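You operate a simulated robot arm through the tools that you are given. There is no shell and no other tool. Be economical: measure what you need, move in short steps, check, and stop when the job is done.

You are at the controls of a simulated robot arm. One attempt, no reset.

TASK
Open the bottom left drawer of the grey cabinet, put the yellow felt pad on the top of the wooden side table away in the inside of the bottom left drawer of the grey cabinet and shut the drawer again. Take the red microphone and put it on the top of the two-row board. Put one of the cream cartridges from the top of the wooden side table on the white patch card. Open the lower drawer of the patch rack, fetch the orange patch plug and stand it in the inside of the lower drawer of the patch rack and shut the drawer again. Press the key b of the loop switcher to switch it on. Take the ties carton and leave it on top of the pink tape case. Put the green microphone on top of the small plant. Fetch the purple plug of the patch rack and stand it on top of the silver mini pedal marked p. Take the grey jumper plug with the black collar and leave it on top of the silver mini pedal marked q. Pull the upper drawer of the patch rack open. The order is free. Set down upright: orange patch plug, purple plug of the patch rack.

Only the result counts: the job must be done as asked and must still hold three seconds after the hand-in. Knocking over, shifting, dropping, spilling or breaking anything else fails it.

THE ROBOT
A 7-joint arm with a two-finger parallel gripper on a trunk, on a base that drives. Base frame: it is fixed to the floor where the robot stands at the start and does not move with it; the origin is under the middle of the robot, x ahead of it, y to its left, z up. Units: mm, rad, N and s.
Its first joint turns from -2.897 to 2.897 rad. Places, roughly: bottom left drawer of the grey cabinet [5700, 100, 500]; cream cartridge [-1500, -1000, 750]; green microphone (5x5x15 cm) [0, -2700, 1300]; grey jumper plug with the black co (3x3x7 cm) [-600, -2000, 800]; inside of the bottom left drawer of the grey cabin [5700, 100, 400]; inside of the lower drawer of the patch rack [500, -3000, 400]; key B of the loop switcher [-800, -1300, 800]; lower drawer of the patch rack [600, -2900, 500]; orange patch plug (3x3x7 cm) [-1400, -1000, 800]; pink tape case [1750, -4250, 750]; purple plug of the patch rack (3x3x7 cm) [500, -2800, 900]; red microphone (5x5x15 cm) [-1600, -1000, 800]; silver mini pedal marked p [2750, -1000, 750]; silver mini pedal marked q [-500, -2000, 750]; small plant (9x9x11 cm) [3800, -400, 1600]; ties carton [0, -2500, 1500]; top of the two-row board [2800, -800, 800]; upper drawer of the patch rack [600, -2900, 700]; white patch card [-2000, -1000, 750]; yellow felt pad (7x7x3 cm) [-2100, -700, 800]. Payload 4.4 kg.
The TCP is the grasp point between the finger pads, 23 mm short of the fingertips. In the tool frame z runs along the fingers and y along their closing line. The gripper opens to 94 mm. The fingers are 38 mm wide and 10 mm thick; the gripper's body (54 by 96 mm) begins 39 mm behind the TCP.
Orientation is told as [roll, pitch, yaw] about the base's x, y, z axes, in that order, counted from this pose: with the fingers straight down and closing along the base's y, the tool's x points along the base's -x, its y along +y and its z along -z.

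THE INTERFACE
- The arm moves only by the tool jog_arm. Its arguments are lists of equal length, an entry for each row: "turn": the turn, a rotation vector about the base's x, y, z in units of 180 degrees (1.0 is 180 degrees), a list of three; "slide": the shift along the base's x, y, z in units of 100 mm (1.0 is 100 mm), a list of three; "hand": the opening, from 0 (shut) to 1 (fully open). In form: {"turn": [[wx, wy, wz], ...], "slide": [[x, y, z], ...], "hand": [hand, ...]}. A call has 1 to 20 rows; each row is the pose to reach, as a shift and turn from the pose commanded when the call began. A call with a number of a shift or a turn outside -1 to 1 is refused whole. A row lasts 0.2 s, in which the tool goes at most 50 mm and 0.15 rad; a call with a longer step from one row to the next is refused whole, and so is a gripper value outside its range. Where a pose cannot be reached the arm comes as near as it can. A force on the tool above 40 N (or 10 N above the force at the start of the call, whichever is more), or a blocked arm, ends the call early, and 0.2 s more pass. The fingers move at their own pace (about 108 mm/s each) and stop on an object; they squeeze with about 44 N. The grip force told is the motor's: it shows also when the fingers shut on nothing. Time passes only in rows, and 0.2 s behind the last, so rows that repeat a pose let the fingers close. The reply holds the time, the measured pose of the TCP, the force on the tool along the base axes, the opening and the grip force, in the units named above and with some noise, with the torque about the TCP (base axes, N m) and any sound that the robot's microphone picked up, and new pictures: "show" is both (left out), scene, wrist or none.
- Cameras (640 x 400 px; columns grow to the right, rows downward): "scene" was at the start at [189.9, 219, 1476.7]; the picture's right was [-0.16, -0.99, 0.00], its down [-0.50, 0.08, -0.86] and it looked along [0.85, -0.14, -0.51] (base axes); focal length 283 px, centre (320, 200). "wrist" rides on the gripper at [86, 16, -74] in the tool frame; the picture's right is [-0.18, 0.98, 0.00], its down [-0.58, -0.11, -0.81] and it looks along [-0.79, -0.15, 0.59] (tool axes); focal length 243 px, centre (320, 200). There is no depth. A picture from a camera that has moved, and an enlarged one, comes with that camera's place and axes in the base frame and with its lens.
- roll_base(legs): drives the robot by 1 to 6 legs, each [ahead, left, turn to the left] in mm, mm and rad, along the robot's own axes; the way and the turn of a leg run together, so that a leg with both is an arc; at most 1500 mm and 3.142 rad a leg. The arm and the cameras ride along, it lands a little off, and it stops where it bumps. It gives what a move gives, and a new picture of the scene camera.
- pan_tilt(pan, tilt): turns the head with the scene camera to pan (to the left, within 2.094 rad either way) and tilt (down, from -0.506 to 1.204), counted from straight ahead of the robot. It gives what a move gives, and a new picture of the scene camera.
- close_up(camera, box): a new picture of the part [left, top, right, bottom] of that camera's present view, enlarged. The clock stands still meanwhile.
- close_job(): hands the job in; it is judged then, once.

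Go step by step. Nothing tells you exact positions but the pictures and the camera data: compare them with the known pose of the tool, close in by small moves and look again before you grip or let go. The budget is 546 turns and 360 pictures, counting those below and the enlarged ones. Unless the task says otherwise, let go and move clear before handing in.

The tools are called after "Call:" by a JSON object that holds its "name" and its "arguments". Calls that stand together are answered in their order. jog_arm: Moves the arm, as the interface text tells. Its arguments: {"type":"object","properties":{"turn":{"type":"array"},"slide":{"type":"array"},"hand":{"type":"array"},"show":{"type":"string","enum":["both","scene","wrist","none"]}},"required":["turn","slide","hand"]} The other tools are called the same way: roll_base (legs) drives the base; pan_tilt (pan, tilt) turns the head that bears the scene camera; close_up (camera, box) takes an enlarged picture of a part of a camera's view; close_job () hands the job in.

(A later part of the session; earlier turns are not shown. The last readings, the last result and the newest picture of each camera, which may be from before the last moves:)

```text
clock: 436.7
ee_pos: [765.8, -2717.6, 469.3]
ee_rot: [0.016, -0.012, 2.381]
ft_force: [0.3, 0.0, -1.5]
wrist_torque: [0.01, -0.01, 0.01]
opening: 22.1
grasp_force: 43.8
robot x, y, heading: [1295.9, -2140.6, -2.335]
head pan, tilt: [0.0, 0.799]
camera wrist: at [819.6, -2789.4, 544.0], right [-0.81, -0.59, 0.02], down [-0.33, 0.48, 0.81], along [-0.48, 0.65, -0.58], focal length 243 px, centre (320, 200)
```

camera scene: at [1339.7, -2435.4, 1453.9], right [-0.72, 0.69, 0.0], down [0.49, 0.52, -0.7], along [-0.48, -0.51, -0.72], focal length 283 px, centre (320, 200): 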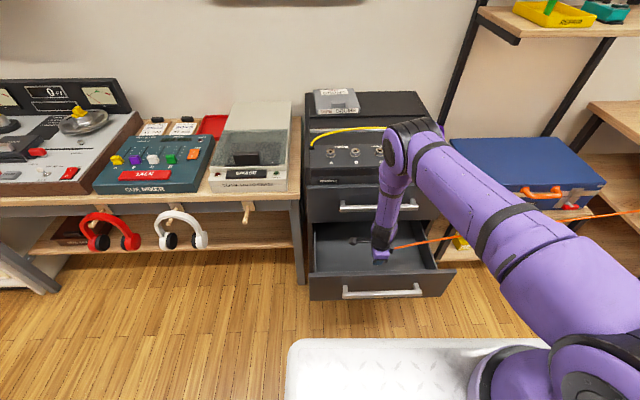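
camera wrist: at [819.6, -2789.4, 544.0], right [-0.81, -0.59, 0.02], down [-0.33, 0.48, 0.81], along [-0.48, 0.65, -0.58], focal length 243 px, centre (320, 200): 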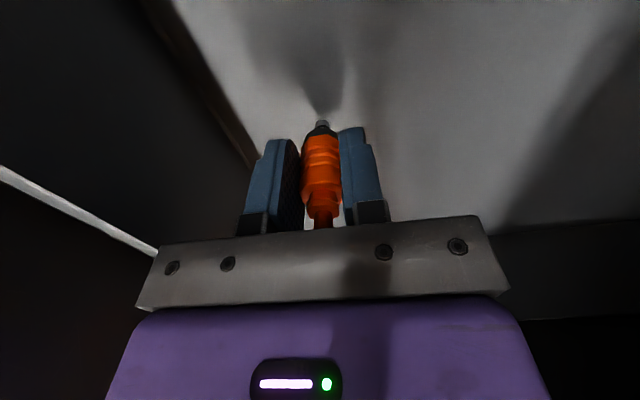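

The shadow meets the plug tip, so contact is very near. I go on in 2–3 mm steps.

Call:
{"name": "jog_arm", "arguments": {"turn": [[0, 0, 0], [0, 0, 0], [0, 0, 0], [0, 0, 0], [0, 0, 0], [0, 0, 0], [0, 0, 0], [0, 0, 0]], "slide": [[0, 0, -0.03], [0, 0, -0.06], [0, 0, -0.09], [0, 0, -0.12], [0, 0, -0.15], [0, 0, -0.18], [0, 0, -0.21], [0, 0, -0.24]], "hand": [0.1, 0.1, 0.1, 0.1, 0.1, 0.1, 0.1, 0.1], "show": "wrist"}}

```text
clock: 437.7
ee_pos: [763.3, -2720.9, 462.9]
ee_rot: [0.023, -0.011, 2.383]
ft_force: [-1.0, -0.9, 14.5]
wrist_torque: [0.03, 0.13, 0.0]
opening: 21.9
grasp_force: 44.1
robot x, y, heading: [1294.3, -2139.8, -2.328]
head pan, tilt: [0.0, 0.799]
stopped in row 4: the force on the tool passed its limit at 47 N (the readings are from after the stop); the commanded pose is now the measured one
camera wrist: at [817.0, -2792.1, 536.5], right [-0.81, -0.59, 0.03], down [-0.33, 0.49, 0.81], along [-0.49, 0.65, -0.59], focal length 243 px, centre (320, 200)
```

wrist: 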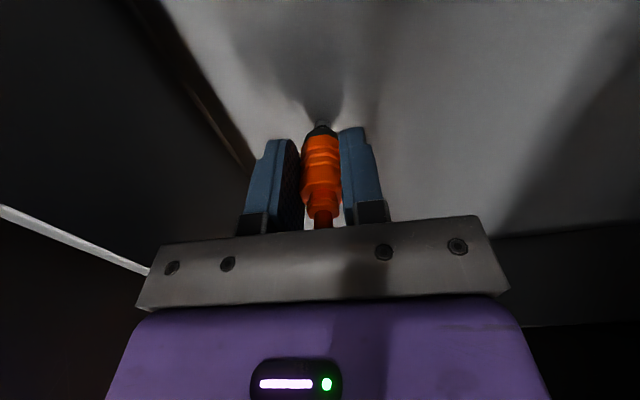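

Contact. I release and rise straight up.

Call:
{"name": "jog_arm", "arguments": {"turn": [[0, 0, 0], [0, 0, 0], [0, 0, 0], [0, 0, 0]], "slide": [[0, 0, 0], [0, 0, 0], [0, 0, 0], [0, 0, 0]], "hand": [0.3, 0.5, 0.6, 0.6], "show": "wrist"}}

Call:
{"name": "jog_arm", "arguments": {"turn": [[0, 0, 0], [0, 0, 0], [0, 0, 0]], "slide": [[0, 0, 0.35], [0, 0, 0.7], [0, 0, 1]], "hand": [0.6, 0.6, 0.6], "show": "wrist"}}

Call:
{"name": "jog_arm", "arguments": {"turn": [[0, 0, 0], [0, 0, 0], [0, 0, 0]], "slide": [[0, 0, 0.35], [0, 0, 0.7], [0, 0, 1]], "hand": [0.6, 0.6, 0.6], "show": "none"}}

Call:
{"name": "jog_arm", "arguments": {"turn": [[0, 0, 0], [0, 0, 0], [0, 0, 0]], "slide": [[0, 0, 0.35], [0, 0, 0.7], [0, 0, 1]], "hand": [0.6, 0.6, 0.6], "show": "both"}}

```text
clock: 438.7
ee_pos: [762.6, -2721.2, 462.2]
ee_rot: [0.021, -0.011, 2.382]
ft_force: [-0.8, 0.4, 0.9]
wrist_torque: [0.0, 0.02, -0.03]
opening: 56.4
grasp_force: 0.2
robot x, y, heading: [1293.1, -2143.2, -2.333]
head pan, tilt: [0.0, 0.799]
camera wrist: at [817.7, -2791.3, 535.2], right [-0.81, -0.59, 0.02], down [-0.33, 0.49, 0.81], along [-0.49, 0.65, -0.59], focal length 243 px, centre (320, 200)
```

wrist: 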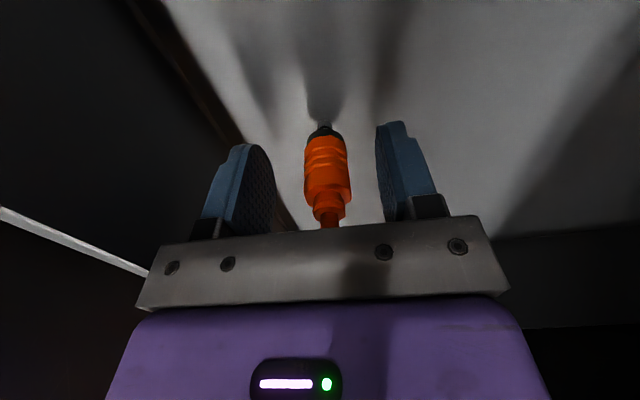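

```text
clock: 439.5
ee_pos: [764.6, -2719.7, 561.7]
ee_rot: [0.021, -0.012, 2.383]
ft_force: [-0.6, 0.7, -0.6]
wrist_torque: [0.0, 0.01, -0.03]
opening: 56.3
grasp_force: 0.0
robot x, y, heading: [1293.2, -2141.8, -2.334]
head pan, tilt: [0.0, 0.799]
camera wrist: at [818.5, -2790.6, 635.7], right [-0.81, -0.59, 0.02], down [-0.33, 0.49, 0.81], along [-0.49, 0.65, -0.59], focal length 243 px, centre (320, 200)
```

wrist: 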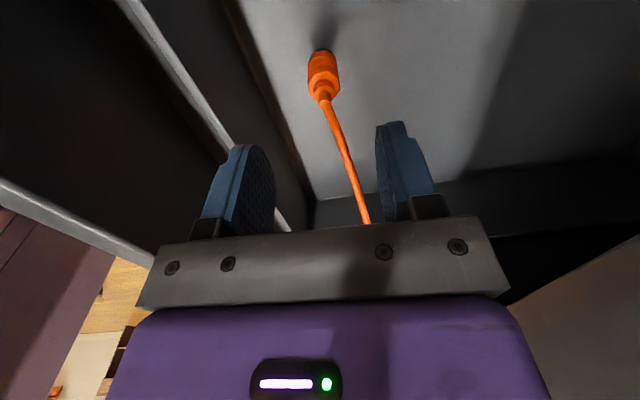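

```text
clock: 440.3
ee_pos: [761.0, -2719.7, 662.1]
ee_rot: [0.021, -0.013, 2.383]
ft_force: [0.4, -0.3, -1.5]
wrist_torque: [0.0, -0.02, 0.0]
opening: 56.3
grasp_force: 0.2
robot x, y, heading: [1294.5, -2143.2, -2.328]
head pan, tilt: [0.0, 0.799]
```

```text
clock: 441.1
ee_pos: [762.9, -2720.4, 761.3]
ee_rot: [0.02, -0.01, 2.382]
ft_force: [0.2, -0.4, -0.5]
wrist_torque: [0.01, -0.01, 0.0]
opening: 56.6
grasp_force: 0.0
robot x, y, heading: [1293.2, -2142.8, -2.329]
head pan, tilt: [0.0, 0.799]
camera scene: at [1339.4, -2435.7, 1453.9], right [-0.72, 0.69, 0.0], down [0.49, 0.52, -0.7], along [-0.48, -0.5, -0.72], focal length 283 px, centre (320, 200)
camera wrist: at [815.9, -2791.5, 835.5], right [-0.81, -0.59, 0.02], down [-0.33, 0.48, 0.81], along [-0.49, 0.65, -0.59], focal length 243 px, centre (320, 200)
```

scene: 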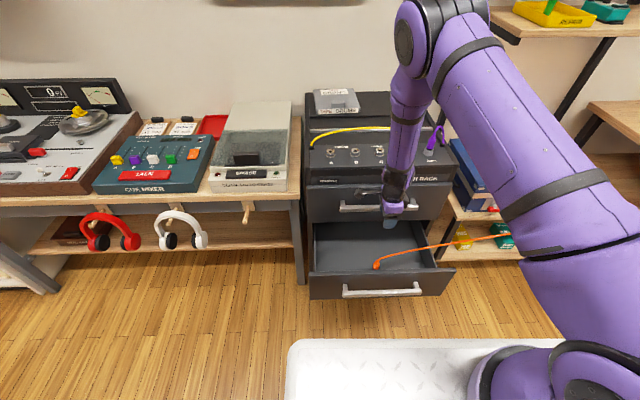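
wrist: 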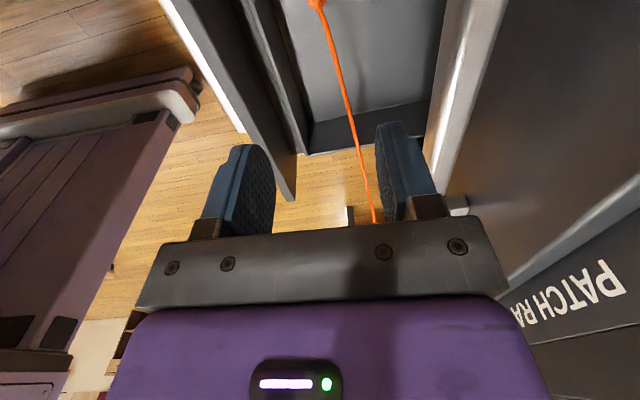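

The orange plug stands in the drawer. To shut it gently I bring the tool in front of the panel and push slowly with the arm.

Call:
{"name": "jog_arm", "arguments": {"turn": [[0, 0, 0], [0, 0, 0], [0, 0, 0]], "slide": [[0.3, 0.31, 0], [0.6, 0.63, 0], [0.9, 0.94, 0]], "hand": [0, 0, 0], "show": "none"}}

Call:
{"name": "jog_arm", "arguments": {"turn": [[0, 0, 0], [0, 0, 0], [-0.0338, 0.0322, 0], [-0.0676, 0.0644, 0], [-0.1014, 0.0966, 0], [-0.1352, 0.1288, 0], [-0.169, 0.161, 0], [-0.2028, 0.1932, 0], [-0.2366, 0.2254, 0]], "slide": [[0.3, 0.31, 0], [0.45, 0.47, 0], [0.45, 0.47, -0.2], [0.45, 0.47, -0.4], [0.45, 0.47, -0.6], [0.45, 0.47, -0.8], [0.45, 0.47, -1], [0.45, 0.47, -1], [0.45, 0.47, -1]], "hand": [0, 0, 0, 0, 0, 0, 0, 0, 0], "show": "both"}}

```text
clock: 441.9
ee_pos: [855.2, -2627.5, 760.1]
ee_rot: [0.021, -0.013, 2.384]
ft_force: [0.4, 0.4, -0.3]
wrist_torque: [-0.01, 0.02, -0.01]
opening: 0.0
grasp_force: 42.4
robot x, y, heading: [1292.7, -2140.8, -2.327]
head pan, tilt: [0.0, 0.799]
```

```text
clock: 443.9
ee_pos: [900.6, -2579.3, 661.9]
ee_rot: [1.05, -0.009, 2.371]
ft_force: [0.3, -0.1, 0.4]
wrist_torque: [0.03, -0.01, -0.02]
opening: 0.0
grasp_force: 42.9
robot x, y, heading: [1292.1, -2140.4, -2.333]
head pan, tilt: [0.0, 0.799]
camera scene: at [1339.7, -2435.4, 1453.9], right [-0.72, 0.69, 0.0], down [0.49, 0.52, -0.7], along [-0.48, -0.51, -0.72], focal length 283 px, centre (320, 200)
camera wrist: at [1002.0, -2599.5, 712.1], right [-0.47, -0.23, 0.85], down [0.11, 0.94, 0.31], along [-0.88, 0.24, -0.42], focal length 243 px, centre (320, 200)
```

scene: 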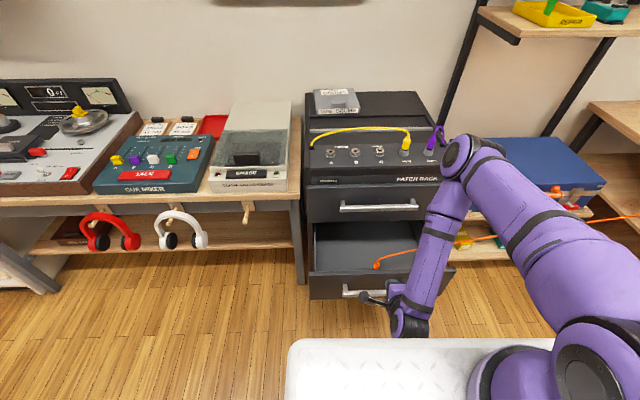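
wrist: 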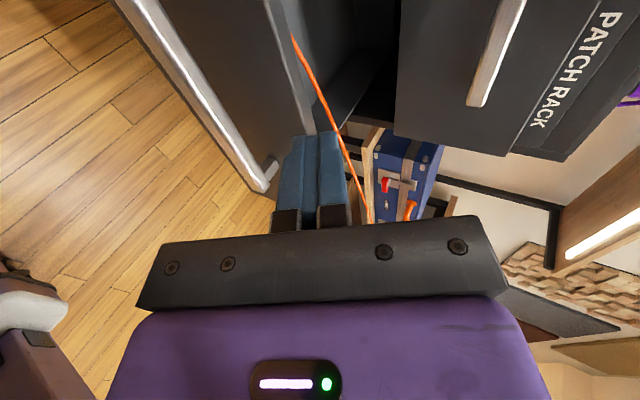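

I lower to panel height and creep forward.

Call:
{"name": "jog_arm", "arguments": {"turn": [[0, 0, 0], [0, 0, 0], [0, 0, 0]], "slide": [[0, 0, -0.4], [0, 0, -0.8], [0, 0, -0.98]], "hand": [0, 0, 0], "show": "wrist"}}

Call:
{"name": "jog_arm", "arguments": {"turn": [[0, 0, 0], [0, 0, 0], [0, 0, 0], [0, 0, 0], [0, 0, 0], [0, 0, 0], [0, 0, 0], [0, 0, 0], [0, 0, 0], [0, 0, 0], [0, 0, 0]], "slide": [[-0.14, -0.145, 0], [-0.28, -0.29, 0], [-0.32, -0.335, 0], [-0.36, -0.38, 0], [-0.4, -0.42, 0], [-0.44, -0.46, 0], [-0.48, -0.505, 0], [-0.52, -0.545, 0], [-0.56, -0.59, 0], [-0.6, -0.63, 0], [-0.64, -0.67, 0]], "hand": [0, 0, 0, 0, 0, 0, 0, 0, 0, 0, 0], "show": "both"}}

```text
clock: 444.7
ee_pos: [900.8, -2580.6, 564.6]
ee_rot: [1.048, -0.011, 2.371]
ft_force: [0.4, 0.4, 0.8]
wrist_torque: [0.03, -0.01, 0.03]
opening: 0.0
grasp_force: 42.5
robot x, y, heading: [1291.4, -2139.7, -2.338]
head pan, tilt: [0.0, 0.799]
camera wrist: at [1001.6, -2599.7, 615.6], right [-0.47, -0.23, 0.85], down [0.11, 0.94, 0.31], along [-0.88, 0.24, -0.42], focal length 243 px, centre (320, 200)
```

wrist: 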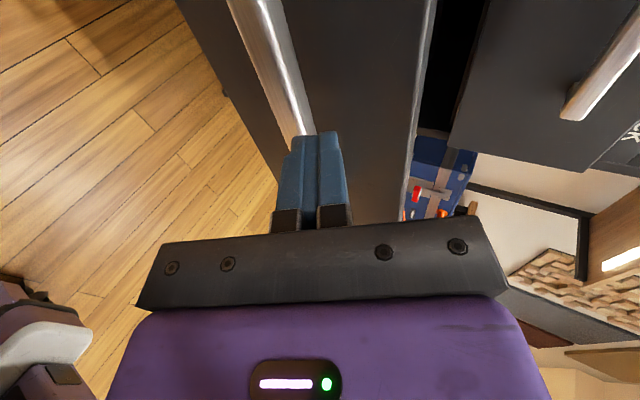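

```text
clock: 447.1
ee_pos: [833.9, -2647.5, 564.3]
ee_rot: [1.051, -0.009, 2.373]
ft_force: [0.1, 1.2, -0.5]
wrist_torque: [0.02, -0.01, 0.0]
opening: 0.0
grasp_force: 42.0
robot x, y, heading: [1293.0, -2140.3, -2.33]
head pan, tilt: [0.0, 0.799]
camera scene: at [1339.7, -2435.4, 1453.9], right [-0.72, 0.69, 0.0], down [0.49, 0.52, -0.7], along [-0.48, -0.51, -0.72], focal length 283 px, centre (320, 200)
camera wrist: at [936.1, -2666.4, 614.6], right [-0.47, -0.23, 0.85], down [0.11, 0.94, 0.31], along [-0.88, 0.24, -0.42], focal length 243 px, centre (320, 200)
```

scene: 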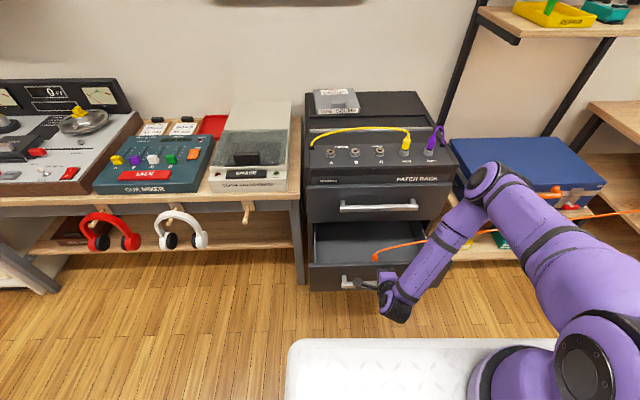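
wrist: 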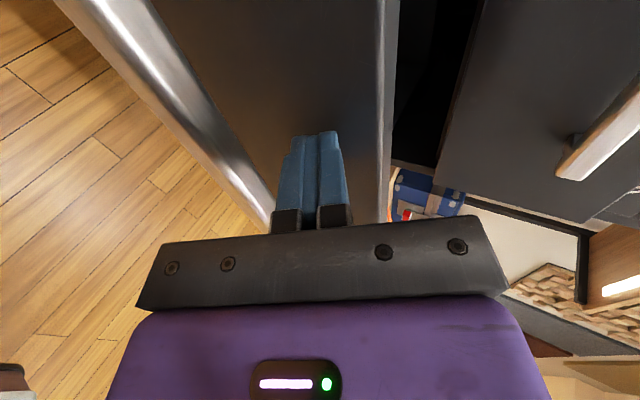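

It is closing smoothly. I continue slowly.

Call:
{"name": "jog_arm", "arguments": {"turn": [[0, 0, 0], [0, 0, 0], [0, 0, 0], [0, 0, 0], [0, 0, 0], [0, 0, 0], [0, 0, 0], [0, 0, 0], [0, 0, 0], [0, 0, 0], [0, 0, 0], [0, 0, 0], [0, 0, 0], [0, 0, 0], [0, 0, 0], [0, 0, 0], [0, 0, 0], [0, 0, 0]], "slide": [[-0.05, -0.052, 0], [-0.1, -0.105, 0], [-0.15, -0.157, 0], [-0.2, -0.21, 0], [-0.25, -0.262, 0], [-0.3, -0.315, 0], [-0.35, -0.367, 0], [-0.4, -0.42, 0], [-0.45, -0.472, 0], [-0.5, -0.525, 0], [-0.55, -0.577, 0], [-0.6, -0.63, 0], [-0.65, -0.682, 0], [-0.7, -0.735, 0], [-0.75, -0.787, 0], [-0.8, -0.84, 0], [-0.85, -0.892, 0], [-0.9, -0.945, 0]], "hand": [0, 0, 0, 0, 0, 0, 0, 0, 0, 0, 0, 0, 0, 0, 0, 0, 0, 0], "show": "scene"}}

```text
clock: 450.9
ee_pos: [744.1, -2742.0, 563.7]
ee_rot: [1.049, -0.01, 2.373]
ft_force: [0.0, 0.5, 0.0]
wrist_torque: [0.03, -0.03, 0.0]
opening: 0.1
grasp_force: 42.1
robot x, y, heading: [1296.4, -2139.9, -2.334]
head pan, tilt: [0.0, 0.799]
camera scene: at [1339.7, -2435.5, 1453.9], right [-0.72, 0.69, 0.0], down [0.49, 0.52, -0.7], along [-0.48, -0.51, -0.72], focal length 283 px, centre (320, 200)
```

scene: 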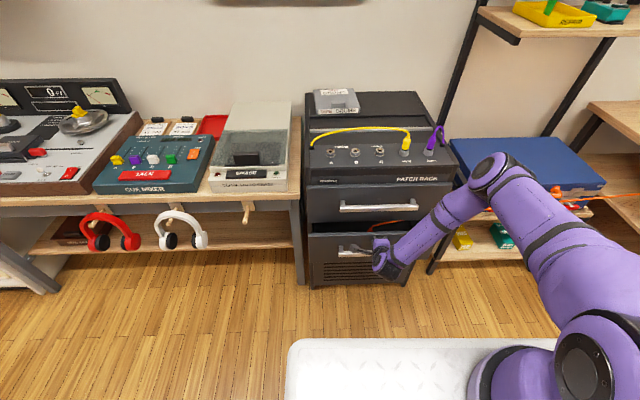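

Nearly closed. I continue until it stops.

Call:
{"name": "jog_arm", "arguments": {"turn": [[0, 0, 0], [0, 0, 0], [0, 0, 0], [0, 0, 0], [0, 0, 0], [0, 0, 0], [0, 0, 0], [0, 0, 0], [0, 0, 0], [0, 0, 0], [0, 0, 0], [0, 0, 0], [0, 0, 0], [0, 0, 0], [0, 0, 0], [0, 0, 0], [0, 0, 0], [0, 0, 0]], "slide": [[-0.05, -0.052, 0], [-0.1, -0.105, 0], [-0.15, -0.157, 0], [-0.2, -0.21, 0], [-0.24, -0.252, 0], [-0.28, -0.294, 0], [-0.32, -0.336, 0], [-0.36, -0.378, 0], [-0.4, -0.42, 0], [-0.44, -0.462, 0], [-0.48, -0.504, 0], [-0.52, -0.546, 0], [-0.56, -0.588, 0], [-0.6, -0.63, 0], [-0.64, -0.672, 0], [-0.68, -0.714, 0], [-0.72, -0.756, 0], [-0.76, -0.798, 0]], "hand": [0, 0, 0, 0, 0, 0, 0, 0, 0, 0, 0, 0, 0, 0, 0, 0, 0, 0], "show": "scene"}}

Call:
{"name": "close_up", "arguments": {"camera": "scene", "box": [290, 160, 450, 300]}}

```text
clock: 453.1
ee_pos: [706.1, -2783.7, 562.1]
ee_rot: [1.045, -0.007, 2.371]
ft_force: [8.6, 12.9, 14.4]
wrist_torque: [-0.37, 0.01, 0.19]
opening: 0.1
grasp_force: 42.3
robot x, y, heading: [1292.6, -2142.7, -2.336]
head pan, tilt: [0.0, 0.799]
stopped in row 10: the force on the tool passed its limit at 52 N (the readings are from after the stop); the commanded pose is now the measured one
camera scene: at [1340.4, -2434.3, 1454.1], right [-0.72, 0.69, 0.0], down [0.49, 0.52, -0.7], along [-0.48, -0.51, -0.72], focal length 283 px, centre (320, 200)
```

scene: 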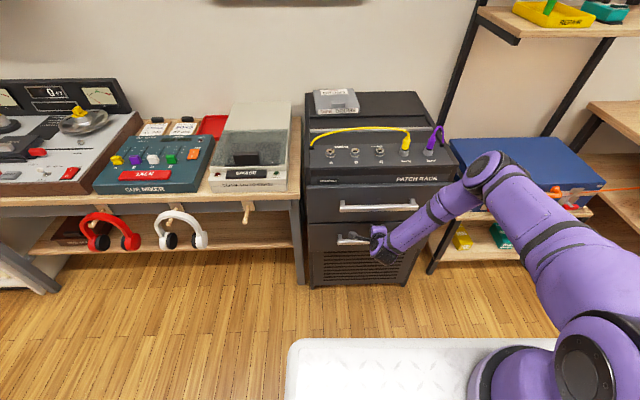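

```text
2.86 times, centred on (370, 230) of scene
camera zoom: at [1340.4, -2434.3, 1454.1], right [-0.72, 0.69, 0.0], down [0.49, 0.52, -0.7], along [-0.48, -0.51, -0.72], focal length 808 px, centre (177, 114)
```

zoom: 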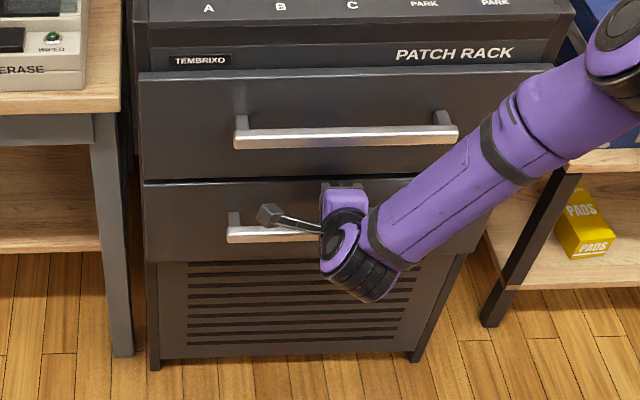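

The lower drawer is shut. Now I retreat and raise to grasp the upper drawer's bar.

Call:
{"name": "jog_arm", "arguments": {"turn": [[0, 0, 0], [0, 0, 0], [0, 0, 0], [0, 0, 0], [0, 0, 0]], "slide": [[0.25, 0.26, 0], [0.5, 0.53, 0], [0.62, 0.75, 0.25], [0.62, 0.75, 0.6], [0.62, 0.75, 1]], "hand": [0.5, 0.5, 0.5, 0.5, 0.5], "show": "none"}}

Call:
{"name": "jog_arm", "arguments": {"turn": [[0, 0, 0], [0, 0, 0], [0, 0, 0]], "slide": [[0, 0, 0.4], [0, 0, 0.8], [0, 0, 1]], "hand": [0.5, 0.5, 0.5], "show": "both"}}

```text
clock: 454.3
ee_pos: [766.5, -2710.4, 659.4]
ee_rot: [1.044, -0.008, 2.373]
ft_force: [0.6, 0.3, -0.1]
wrist_torque: [0.01, -0.02, 0.02]
opening: 47.1
grasp_force: 0.1
robot x, y, heading: [1291.9, -2139.5, -2.327]
head pan, tilt: [0.0, 0.799]
```

```text
clock: 455.1
ee_pos: [765.7, -2707.6, 760.1]
ee_rot: [1.043, -0.006, 2.371]
ft_force: [-1.4, 0.2, 0.5]
wrist_torque: [0.01, -0.01, -0.03]
opening: 47.0
grasp_force: 0.0
robot x, y, heading: [1293.0, -2139.1, -2.332]
head pan, tilt: [0.0, 0.799]
camera scene: at [1339.6, -2435.3, 1453.9], right [-0.72, 0.69, 0.0], down [0.49, 0.52, -0.7], along [-0.48, -0.51, -0.72], focal length 283 px, centre (320, 200)
camera wrist: at [868.2, -2728.1, 812.6], right [-0.47, -0.23, 0.85], down [0.11, 0.94, 0.32], along [-0.88, 0.24, -0.42], focal length 243 px, centre (320, 200)
```

scene: 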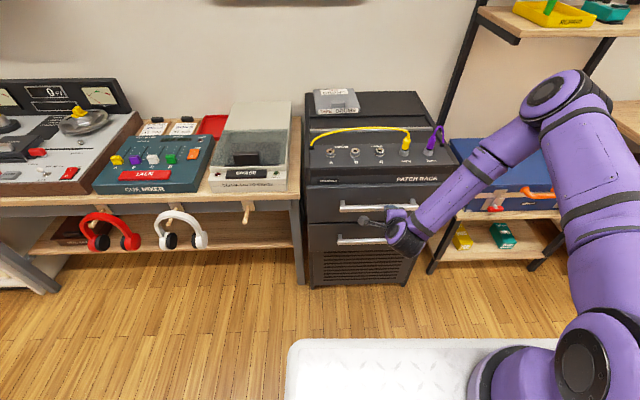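
wrist: 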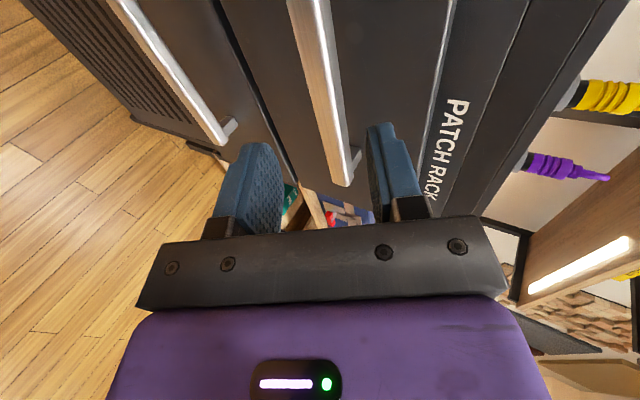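

Aligned as before. I advance along the tool axis and close on the bar.

Call:
{"name": "jog_arm", "arguments": {"turn": [[0, 0, 0], [0, 0, 0], [0, 0, 0]], "slide": [[-0.2, -0.22, -0.13], [-0.36, -0.39, -0.25], [-0.44, -0.47, -0.31]], "hand": [0.5, 0.5, 0.5], "show": "wrist"}}

```text
clock: 455.9
ee_pos: [723.1, -2756.9, 729.2]
ee_rot: [1.044, -0.006, 2.373]
ft_force: [-0.9, 0.1, -0.4]
wrist_torque: [0.0, -0.01, 0.0]
opening: 47.0
grasp_force: 0.1
robot x, y, heading: [1291.7, -2141.4, -2.337]
head pan, tilt: [0.0, 0.799]
camera wrist: at [824.5, -2776.0, 780.7], right [-0.47, -0.23, 0.85], down [0.11, 0.94, 0.32], along [-0.88, 0.24, -0.42], focal length 243 px, centre (320, 200)
```

wrist: 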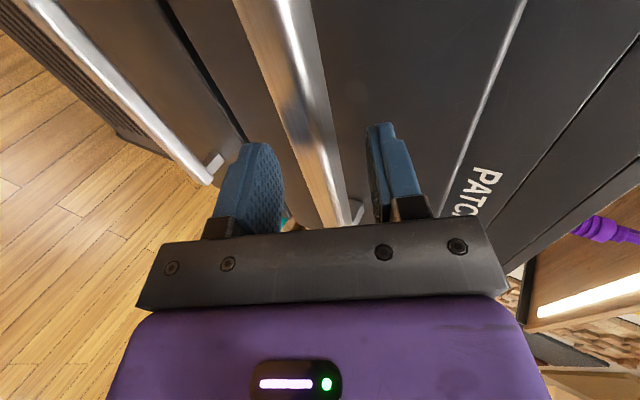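

Call:
{"name": "jog_arm", "arguments": {"turn": [[0, 0, 0], [0, 0, 0], [0, 0, 0], [0, 0, 0]], "slide": [[-0.08, -0.085, -0.055], [-0.08, -0.085, -0.055], [-0.08, -0.085, -0.055], [-0.08, -0.085, -0.055]], "hand": [0.5, 0, 0, 0], "show": "wrist"}}

```text
clock: 456.8
ee_pos: [717.7, -2762.1, 720.6]
ee_rot: [1.036, -0.013, 2.377]
ft_force: [2.5, 0.3, -4.1]
wrist_torque: [1.1, 1.53, 0.61]
opening: 28.1
grasp_force: 45.0
robot x, y, heading: [1291.9, -2140.5, -2.335]
head pan, tilt: [0.0, 0.799]
stopped in row 4: the force on the tool passed its limit at 42 N (the readings are from after the stop); the commanded pose is now the measured one
camera wrist: at [818.5, -2781.8, 772.4], right [-0.47, -0.24, 0.85], down [0.1, 0.94, 0.33], along [-0.87, 0.24, -0.42], focal length 243 px, centre (320, 200)
```

wrist: 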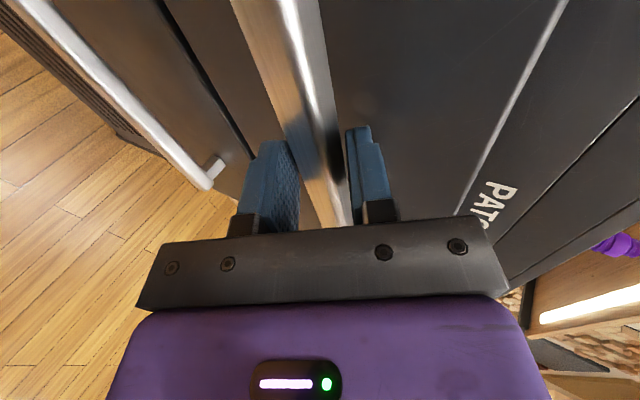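

Gripped. I pull with the base.

Call:
{"name": "roll_base", "arguments": {"legs": [[-120, 0, 0]]}}

Call:
{"name": "roll_base", "arguments": {"legs": [[-100, 0, 0]]}}

```text
clock: 458.0
ee_pos: [797.0, -2672.8, 719.6]
ee_rot: [1.035, -0.011, 2.373]
ft_force: [-28.8, 23.3, -7.8]
wrist_torque: [1.17, 1.5, 0.32]
opening: 28.1
grasp_force: 45.2
robot x, y, heading: [1375.8, -2056.6, -2.332]
head pan, tilt: [0.0, 0.799]
camera scene: at [1422.2, -2347.0, 1454.0], right [-0.72, 0.69, 0.0], down [0.49, 0.52, -0.7], along [-0.48, -0.51, -0.72], focal length 283 px, centre (320, 200)
```

scene: 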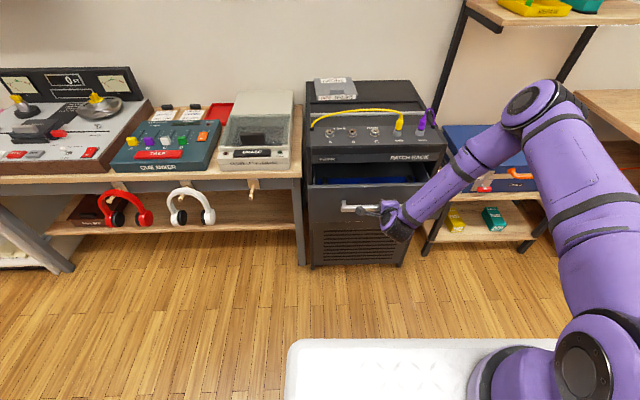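

```text
clock: 459.2
ee_pos: [847.7, -2617.8, 720.7]
ee_rot: [1.034, -0.014, 2.373]
ft_force: [0.8, -0.7, -2.7]
wrist_torque: [1.03, 1.51, 0.64]
opening: 28.1
grasp_force: 44.9
robot x, y, heading: [1428.0, -1997.5, -2.334]
head pan, tilt: [0.0, 0.799]
stopped in leg 1: the robot was blocked; the commanded pose is now the measured one
camera scene: at [1472.1, -2293.5, 1453.9], right [-0.72, 0.69, 0.0], down [0.5, 0.52, -0.7], along [-0.48, -0.5, -0.72], focal length 283 px, centre (320, 200)
```

scene: 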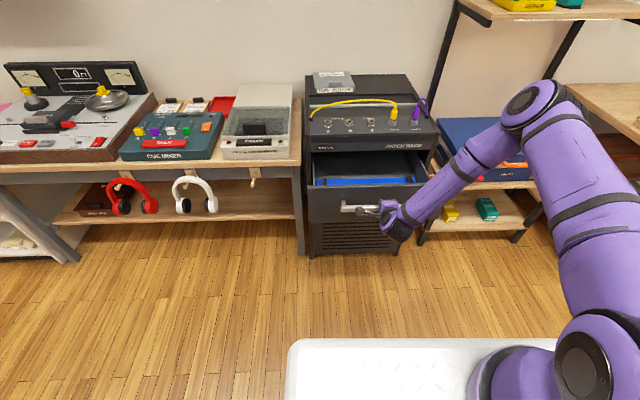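

About 195 mm open; my rear has met the desk corner. I pull the rest with the arm.

Call:
{"name": "jog_arm", "arguments": {"turn": [[0, 0, 0], [0, 0, 0], [0, 0, 0], [0, 0, 0], [0, 0, 0], [0, 0, 0], [0, 0, 0], [0, 0, 0], [0, 0, 0], [0, 0, 0]], "slide": [[0.04, 0.042, 0], [0.08, 0.084, 0], [0.12, 0.126, 0], [0.16, 0.168, 0], [0.2, 0.21, 0], [0.24, 0.252, 0], [0.28, 0.294, 0], [0.32, 0.336, 0], [0.36, 0.378, 0], [0.4, 0.42, 0]], "hand": [0, 0, 0, 0, 0, 0, 0, 0, 0, 0], "show": "none"}}

Call:
{"name": "pan_tilt", "arguments": {"pan": 2.09, "tilt": 0.9}}

```text
clock: 461.4
ee_pos: [885.8, -2575.1, 721.0]
ee_rot: [1.037, -0.014, 2.369]
ft_force: [-21.2, 18.1, -12.3]
wrist_torque: [1.08, 1.09, 0.91]
opening: 28.0
grasp_force: 45.2
robot x, y, heading: [1424.0, -1996.9, -2.332]
head pan, tilt: [0.0, 0.799]
```

```text
clock: 463.4
ee_pos: [885.1, -2575.6, 720.8]
ee_rot: [1.036, -0.012, 2.372]
ft_force: [-29.4, 23.8, -6.0]
wrist_torque: [1.08, 1.48, 0.27]
opening: 28.1
grasp_force: 45.1
robot x, y, heading: [1422.0, -1998.6, -2.337]
head pan, tilt: [2.089, 0.901]
camera scene: at [1600.2, -2253.0, 1446.2], right [-0.24, -0.97, 0.0], down [-0.76, 0.19, -0.62], along [0.6, -0.15, -0.78], focal length 283 px, centre (320, 200)
```

scene: 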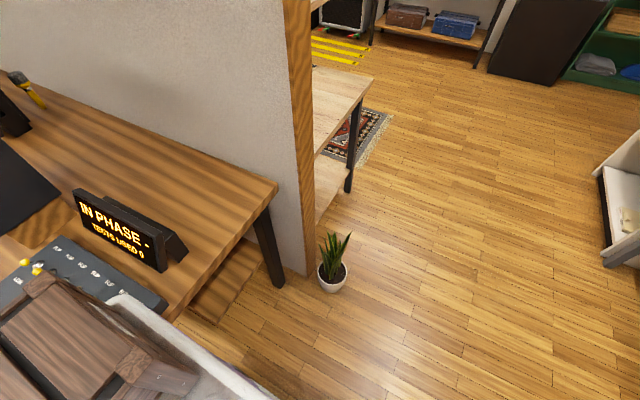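

The upper drawer is 250 mm open. I release it and retreat.

Call:
{"name": "jog_arm", "arguments": {"turn": [[0, 0, 0], [0, 0, 0], [0, 0, 0], [0, 0, 0], [0, 0, 0]], "slide": [[0, 0, 0], [0, 0, 0], [0.2, 0.21, 0.17], [0.39, 0.42, 0.34], [0.59, 0.63, 0.51]], "hand": [0.55, 0.55, 0.55, 0.55, 0.55], "show": "none"}}

Call:
{"name": "jog_arm", "arguments": {"turn": [[0.0338, -0.0322, 0], [0.0676, -0.0644, 0], [0.1014, -0.0966, 0], [0.1352, -0.1288, 0], [0.169, -0.161, 0], [0.2028, -0.1932, 0], [0.2316, -0.2206, 0]], "slide": [[0, 0, 0.2], [0, 0, 0.4], [0, 0, 0.6], [0, 0, 0.8], [0, 0, 1], [0, 0, 1], [0, 0, 1]], "hand": [1, 1, 1, 1, 1, 1, 1], "show": "none"}}

Call:
{"name": "jog_arm", "arguments": {"turn": [[0, 0, 0.046], [0, 0, 0.092], [0, 0, 0.138], [0, 0, 0.184], [0, 0, 0.23], [0, 0, 0.276], [0, 0, 0.322], [0, 0, 0.368], [0, 0, 0.414], [0, 0, 0.46], [0, 0, 0.5]], "slide": [[0, 0, 0.2], [0, 0, 0.4], [0, 0, 0.6], [0, 0, 0.8], [0, 0, 1], [0, 0, 1], [0, 0, 1], [0, 0, 1], [0, 0, 1], [0, 0, 1], [0, 0, 1]], "hand": [1, 1, 1, 1, 1, 1, 1, 1, 1, 1, 1], "show": "none"}}

Call:
{"name": "pan_tilt", "arguments": {"pan": -0.1, "tilt": 0.7}}

```text
clock: 464.6
ee_pos: [945.3, -2513.2, 774.2]
ee_rot: [1.035, -0.012, 2.372]
ft_force: [0.2, 0.4, -1.0]
wrist_torque: [-0.01, -0.03, 0.03]
opening: 51.8
grasp_force: 0.0
robot x, y, heading: [1426.4, -1999.8, -2.334]
head pan, tilt: [2.089, 0.901]
```

```text
clock: 466.2
ee_pos: [945.4, -2512.5, 873.2]
ee_rot: [0.032, -0.011, 2.38]
ft_force: [7.8, -6.7, 0.4]
wrist_torque: [0.41, 0.53, 0.0]
opening: 93.8
grasp_force: 0.0
robot x, y, heading: [1427.8, -1995.2, -2.333]
head pan, tilt: [2.089, 0.901]
```

```text
clock: 468.6
ee_pos: [945.8, -2512.8, 973.3]
ee_rot: [0.032, -0.013, -2.324]
ft_force: [-0.2, -0.2, 1.0]
wrist_torque: [-0.02, -0.02, 0.03]
opening: 94.0
grasp_force: 0.1
robot x, y, heading: [1423.6, -2001.5, -2.327]
head pan, tilt: [2.089, 0.901]
```

```text
clock: 470.7
ee_pos: [946.7, -2513.1, 972.4]
ee_rot: [0.032, -0.012, -2.327]
ft_force: [-0.3, 0.6, 0.4]
wrist_torque: [0.01, 0.04, 0.0]
opening: 93.7
grasp_force: 0.1
robot x, y, heading: [1426.3, -1998.8, -2.339]
head pan, tilt: [-0.099, 0.7]
camera scene: at [1463.4, -2290.4, 1462.2], right [-0.65, 0.76, 0.0], down [0.49, 0.42, -0.76], along [-0.58, -0.5, -0.64], focal length 283 px, centre (320, 200)
```

scene: 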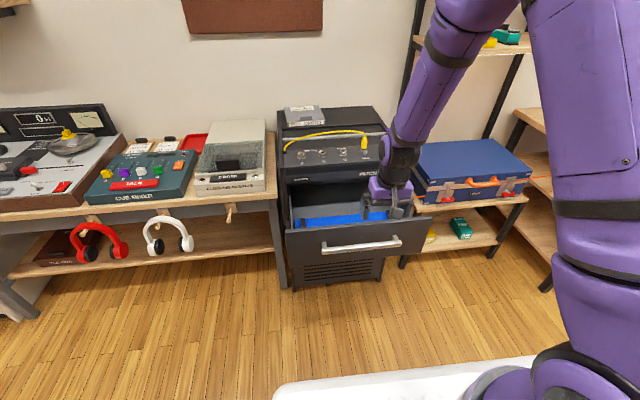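

Next is the purple plug on the rack's top right. I raise the tool, level it, and move a little closer from the right side.

Call:
{"name": "jog_arm", "arguments": {"turn": [[0.0098, 0.0047, 0], [0.0098, 0.0047, 0]], "slide": [[0, 0, 0.45], [0, 0, 0.9]], "hand": [1, 1], "show": "none"}}

Call:
{"name": "roll_base", "arguments": {"legs": [[334, -138, 0]]}}

Call:
{"name": "pan_tilt", "arguments": {"pan": 0.05, "tilt": 0.75}}

Call:
{"name": "close_up", "arguments": {"camera": "wrist", "box": [0, 0, 640, 400]}}

```text
clock: 471.3
ee_pos: [947.2, -2513.2, 1063.7]
ee_rot: [-0.001, 0.001, -2.326]
ft_force: [-0.1, 0.0, -0.8]
wrist_torque: [0.01, -0.01, 0.01]
opening: 94.0
grasp_force: 0.1
robot x, y, heading: [1426.9, -1996.6, -2.338]
head pan, tilt: [-0.099, 0.7]
```

```text
clock: 473.6
ee_pos: [609.1, -2651.6, 1063.0]
ee_rot: [-0.001, 0.001, -2.336]
ft_force: [0.3, -0.6, 0.7]
wrist_torque: [0.01, -0.03, -0.02]
opening: 93.9
grasp_force: 0.0
robot x, y, heading: [1094.2, -2142.3, -2.342]
head pan, tilt: [-0.099, 0.7]
camera scene: at [1128.2, -2433.3, 1462.2], right [-0.64, 0.77, 0.0], down [0.49, 0.41, -0.76], along [-0.59, -0.49, -0.64], focal length 283 px, centre (320, 200)
```

scene: 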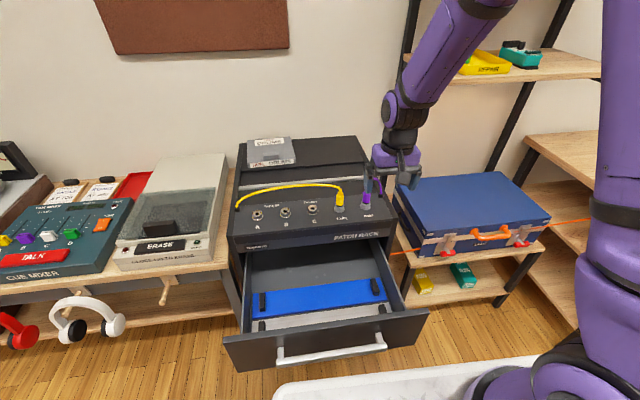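

```text
clock: 474.3
ee_pos: [609.4, -2650.5, 1062.9]
ee_rot: [0.0, -0.001, -2.338]
ft_force: [-0.4, -0.2, -0.5]
wrist_torque: [-0.01, -0.03, -0.05]
opening: 94.1
grasp_force: 0.0
robot x, y, heading: [1096.9, -2140.0, -2.339]
head pan, tilt: [0.051, 0.75]
camera scene: at [1138.5, -2440.8, 1457.9], right [-0.75, 0.66, 0.0], down [0.45, 0.51, -0.73], along [-0.48, -0.55, -0.68], focal length 283 px, centre (320, 200)
```

scene: 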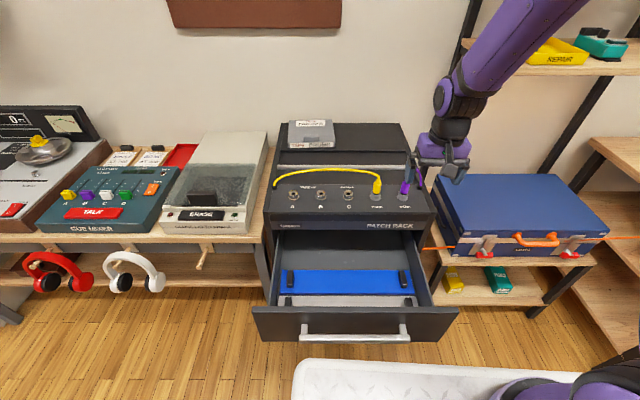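

```text
1.00 times, centred on (320, 200) of wrist (not enlarged: the box is as wide or as high as the picture)
camera zoom: at [681.5, -2598.7, 1138.3], right [0.58, -0.81, 0.0], down [-0.48, -0.34, 0.81], along [-0.66, -0.47, -0.59], focal length 243 px, centre (320, 200)
```

zoom: 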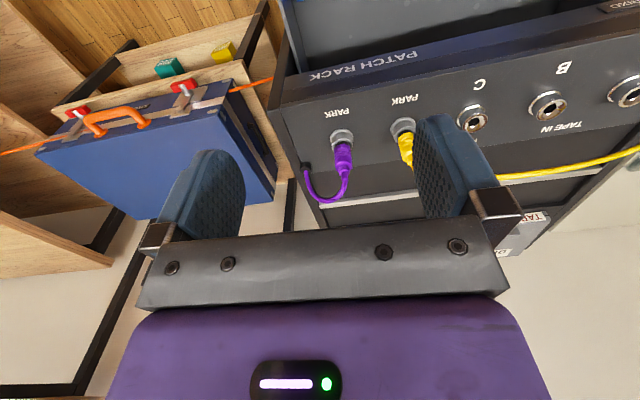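

Call:
{"name": "close_up", "arguments": {"camera": "scene", "box": [350, 140, 450, 220]}}

Call:
{"name": "close_up", "arguments": {"camera": "wrist", "box": [270, 90, 450, 210]}}

```text
5.00 times, centred on (400, 180) of scene
camera zoom: at [1138.5, -2440.8, 1457.9], right [-0.75, 0.66, 0.0], down [0.45, 0.51, -0.73], along [-0.48, -0.55, -0.68], focal length 1413 px, centre (-80, 300)
```

zoom: 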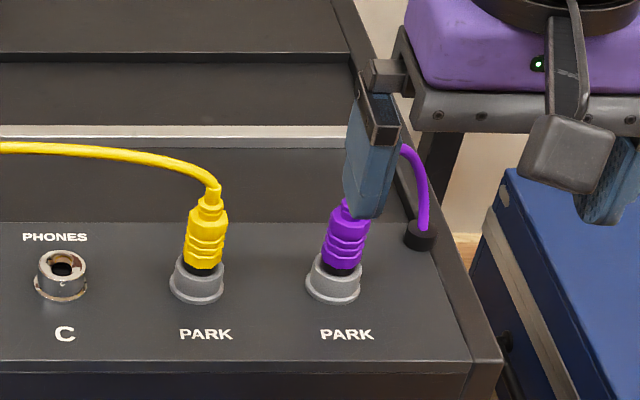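

```text
3.33 times, centred on (360, 150) of wrist
camera zoom: at [681.5, -2598.7, 1138.3], right [0.58, -0.81, 0.0], down [-0.48, -0.34, 0.81], along [-0.66, -0.47, -0.59], focal length 809 px, centre (187, 367)
```

zoom: 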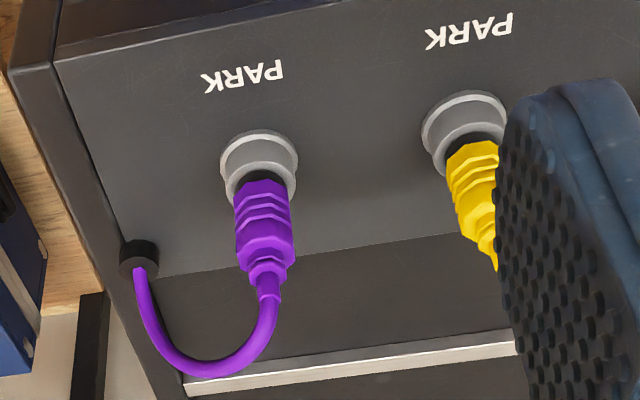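

The purple plug is at (494,-2774), body centre z about 877. I move over it.

Call:
{"name": "jog_arm", "arguments": {"turn": [[0, 0, 0], [0, 0, 0], [0, 0, 0], [0, 0, 0]], "slide": [[-0.3, -0.32, 0], [-0.6, -0.64, 0], [-0.9, -0.96, 0], [-0.97, -1, 0]], "hand": [0.64, 0.64, 0.64, 0.64], "show": "none"}}

Call:
{"name": "jog_arm", "arguments": {"turn": [[0, 0, 0], [0, 0, 0], [0, 0, 0]], "slide": [[-0.18, -0.24, -0.2], [-0.18, -0.24, -0.6], [-0.18, -0.24, -1]], "hand": [0.64, 0.64, 0.64], "show": "wrist"}}

```text
clock: 475.3
ee_pos: [510.4, -2751.5, 1063.8]
ee_rot: [0.0, -0.002, -2.338]
ft_force: [0.6, 0.0, 0.0]
wrist_torque: [-0.03, -0.01, 0.0]
opening: 60.4
grasp_force: 0.1
robot x, y, heading: [1095.0, -2140.0, -2.343]
head pan, tilt: [0.051, 0.75]
```

```text
clock: 476.1
ee_pos: [496.8, -2774.6, 964.1]
ee_rot: [0.001, -0.003, -2.338]
ft_force: [0.4, 1.0, 1.0]
wrist_torque: [-0.02, 0.01, 0.02]
opening: 60.1
grasp_force: 0.1
robot x, y, heading: [1098.0, -2143.3, -2.348]
head pan, tilt: [0.051, 0.75]
camera wrist: at [568.6, -2723.0, 1038.9], right [0.58, -0.81, 0.0], down [-0.48, -0.34, 0.81], along [-0.66, -0.47, -0.59], focal length 243 px, centre (320, 200)
```

wrist: 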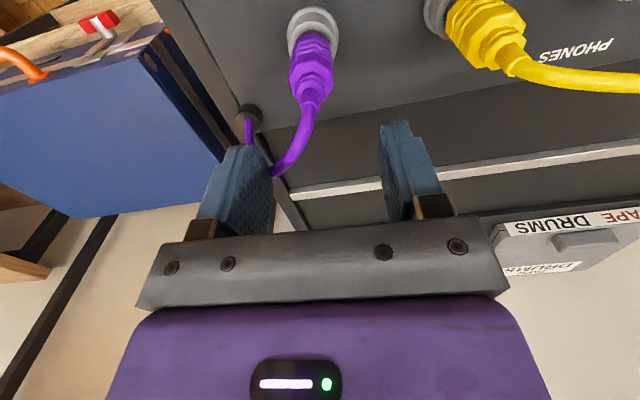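

I shift 14 mm toward me and descend further.

Call:
{"name": "jog_arm", "arguments": {"turn": [[0, 0, 0], [0, 0, 0]], "slide": [[0.08, 0.12, -0.2], [0.08, 0.12, -0.45]], "hand": [0.64, 0.64], "show": "wrist"}}

```text
clock: 476.7
ee_pos: [502.3, -2761.5, 917.7]
ee_rot: [0.001, -0.002, -2.335]
ft_force: [-0.4, 0.1, 0.5]
wrist_torque: [-0.02, 0.01, 0.02]
opening: 60.4
grasp_force: 0.0
robot x, y, heading: [1095.6, -2140.7, -2.346]
head pan, tilt: [0.051, 0.75]
camera wrist: at [575.2, -2710.6, 993.1], right [0.58, -0.81, 0.0], down [-0.48, -0.34, 0.81], along [-0.66, -0.47, -0.59], focal length 243 px, centre (320, 200)
```

wrist: 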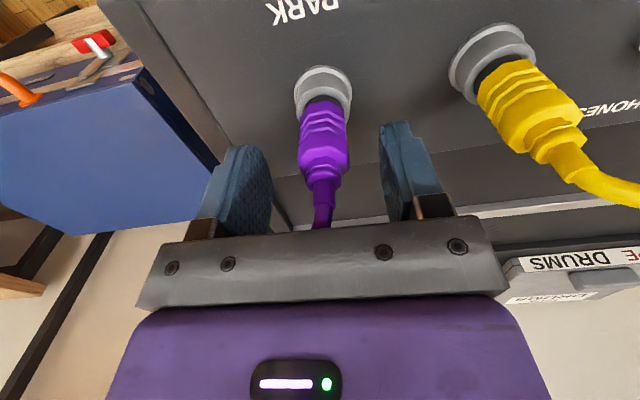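

Aligned. I lower 30 mm, close and pull the plug straight up.

Call:
{"name": "jog_arm", "arguments": {"turn": [[0, 0, 0], [0, 0, 0], [0, 0, 0], [0, 0, 0], [0, 0, 0]], "slide": [[0, 0, -0.15], [0, 0, -0.3], [0, 0, -0.3], [0, 0, -0.3], [0, 0, -0.3]], "hand": [0.64, 0.64, 0.1, 0.1, 0.1], "show": "none"}}

Call:
{"name": "jog_arm", "arguments": {"turn": [[0, 0, 0], [0, 0, 0], [0, 0, 0], [0, 0, 0]], "slide": [[0, 0, 0.1], [0, 0, 0.2], [0, 0, 0.5], [0, 0, 0.9]], "hand": [0.1, 0.1, 0.1, 0.1], "show": "wrist"}}

```text
clock: 477.9
ee_pos: [505.8, -2763.4, 889.5]
ee_rot: [0.001, -0.001, -2.332]
ft_force: [18.0, -20.7, 10.1]
wrist_torque: [-0.56, -0.61, -0.09]
opening: 29.3
grasp_force: 45.0
robot x, y, heading: [1089.7, -2141.8, -2.342]
head pan, tilt: [0.051, 0.75]
```

```text
clock: 478.2
ee_pos: [506.1, -2764.0, 889.2]
ee_rot: [0.001, 0.001, -2.331]
ft_force: [-3.1, -9.8, -16.1]
wrist_torque: [-0.53, 0.82, -0.29]
opening: 29.6
grasp_force: 44.7
robot x, y, heading: [1091.5, -2142.4, -2.344]
head pan, tilt: [0.051, 0.75]
stopped in row 1: the force on the tool passed its limit at 51 N (the readings are from after the stop); the commanded pose is now the measured one
camera wrist: at [577.8, -2712.5, 964.1], right [0.58, -0.81, 0.0], down [-0.48, -0.34, 0.81], along [-0.65, -0.47, -0.59], focal length 243 px, centre (320, 200)
```

wrist: 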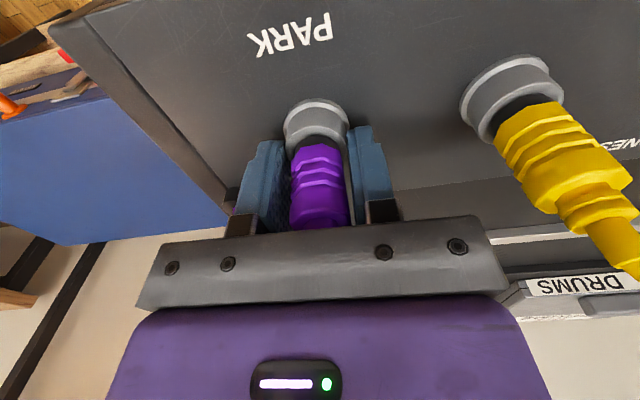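

At 29 mm I have caught the jack ring, not the plug. I open, rise 18 mm and grip again.

Call:
{"name": "jog_arm", "arguments": {"turn": [[0, 0, 0], [0, 0, 0], [0, 0, 0], [0, 0, 0], [0, 0, 0], [0, 0, 0], [0, 0, 0]], "slide": [[0, 0, 0], [0, 0, 0], [0.01, -0.01, 0.18], [0.01, -0.01, 0.18], [0.01, -0.01, 0.18], [0.01, -0.01, 0.18], [0.01, -0.01, 0.18]], "hand": [0.55, 0.55, 0.55, 0.1, 0.1, 0.1, 0.1], "show": "wrist"}}

```text
clock: 479.8
ee_pos: [507.8, -2764.7, 906.5]
ee_rot: [0.002, 0.0, -2.335]
ft_force: [0.8, -0.1, 0.7]
wrist_torque: [0.01, -0.01, 0.06]
opening: 21.1
grasp_force: 43.4
robot x, y, heading: [1091.5, -2145.1, -2.345]
head pan, tilt: [0.051, 0.75]
camera wrist: at [579.2, -2712.7, 983.1], right [0.58, -0.81, 0.0], down [-0.48, -0.34, 0.81], along [-0.65, -0.47, -0.59], focal length 243 px, centre (320, 200)
```

wrist: 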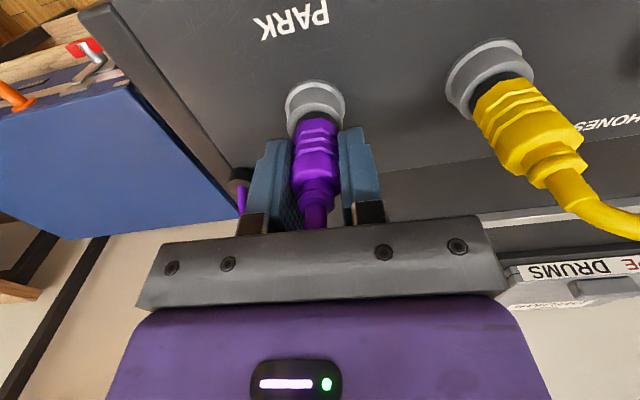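

Now 21 mm, the plug body. I pull up.

Call:
{"name": "jog_arm", "arguments": {"turn": [[0, 0, 0], [0, 0, 0], [0, 0, 0], [0, 0, 0]], "slide": [[0, 0, 0.1], [0, 0, 0.25], [0, 0, 0.6], [0, 0, 1]], "hand": [0.1, 0.1, 0.1, 0.1], "show": "wrist"}}

```text
clock: 480.8
ee_pos: [507.2, -2764.4, 1009.3]
ee_rot: [0.003, 0.002, -2.334]
ft_force: [0.1, 0.0, -1.7]
wrist_torque: [0.02, 0.01, 0.0]
opening: 21.1
grasp_force: 44.0
robot x, y, heading: [1094.7, -2139.7, -2.344]
head pan, tilt: [0.051, 0.75]
camera wrist: at [579.5, -2713.3, 1083.7], right [0.58, -0.81, 0.0], down [-0.48, -0.34, 0.81], along [-0.65, -0.47, -0.59], focal length 243 px, centre (320, 200)
```

wrist: 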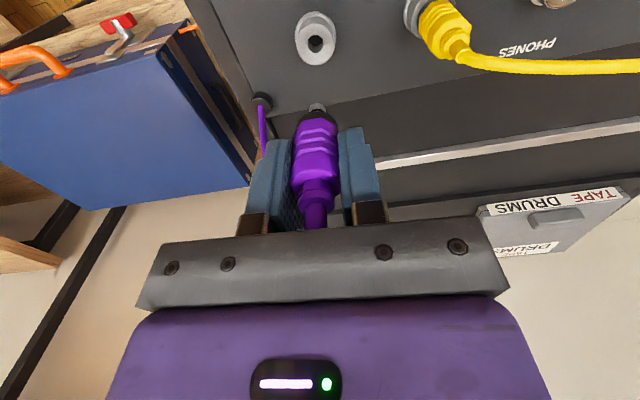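

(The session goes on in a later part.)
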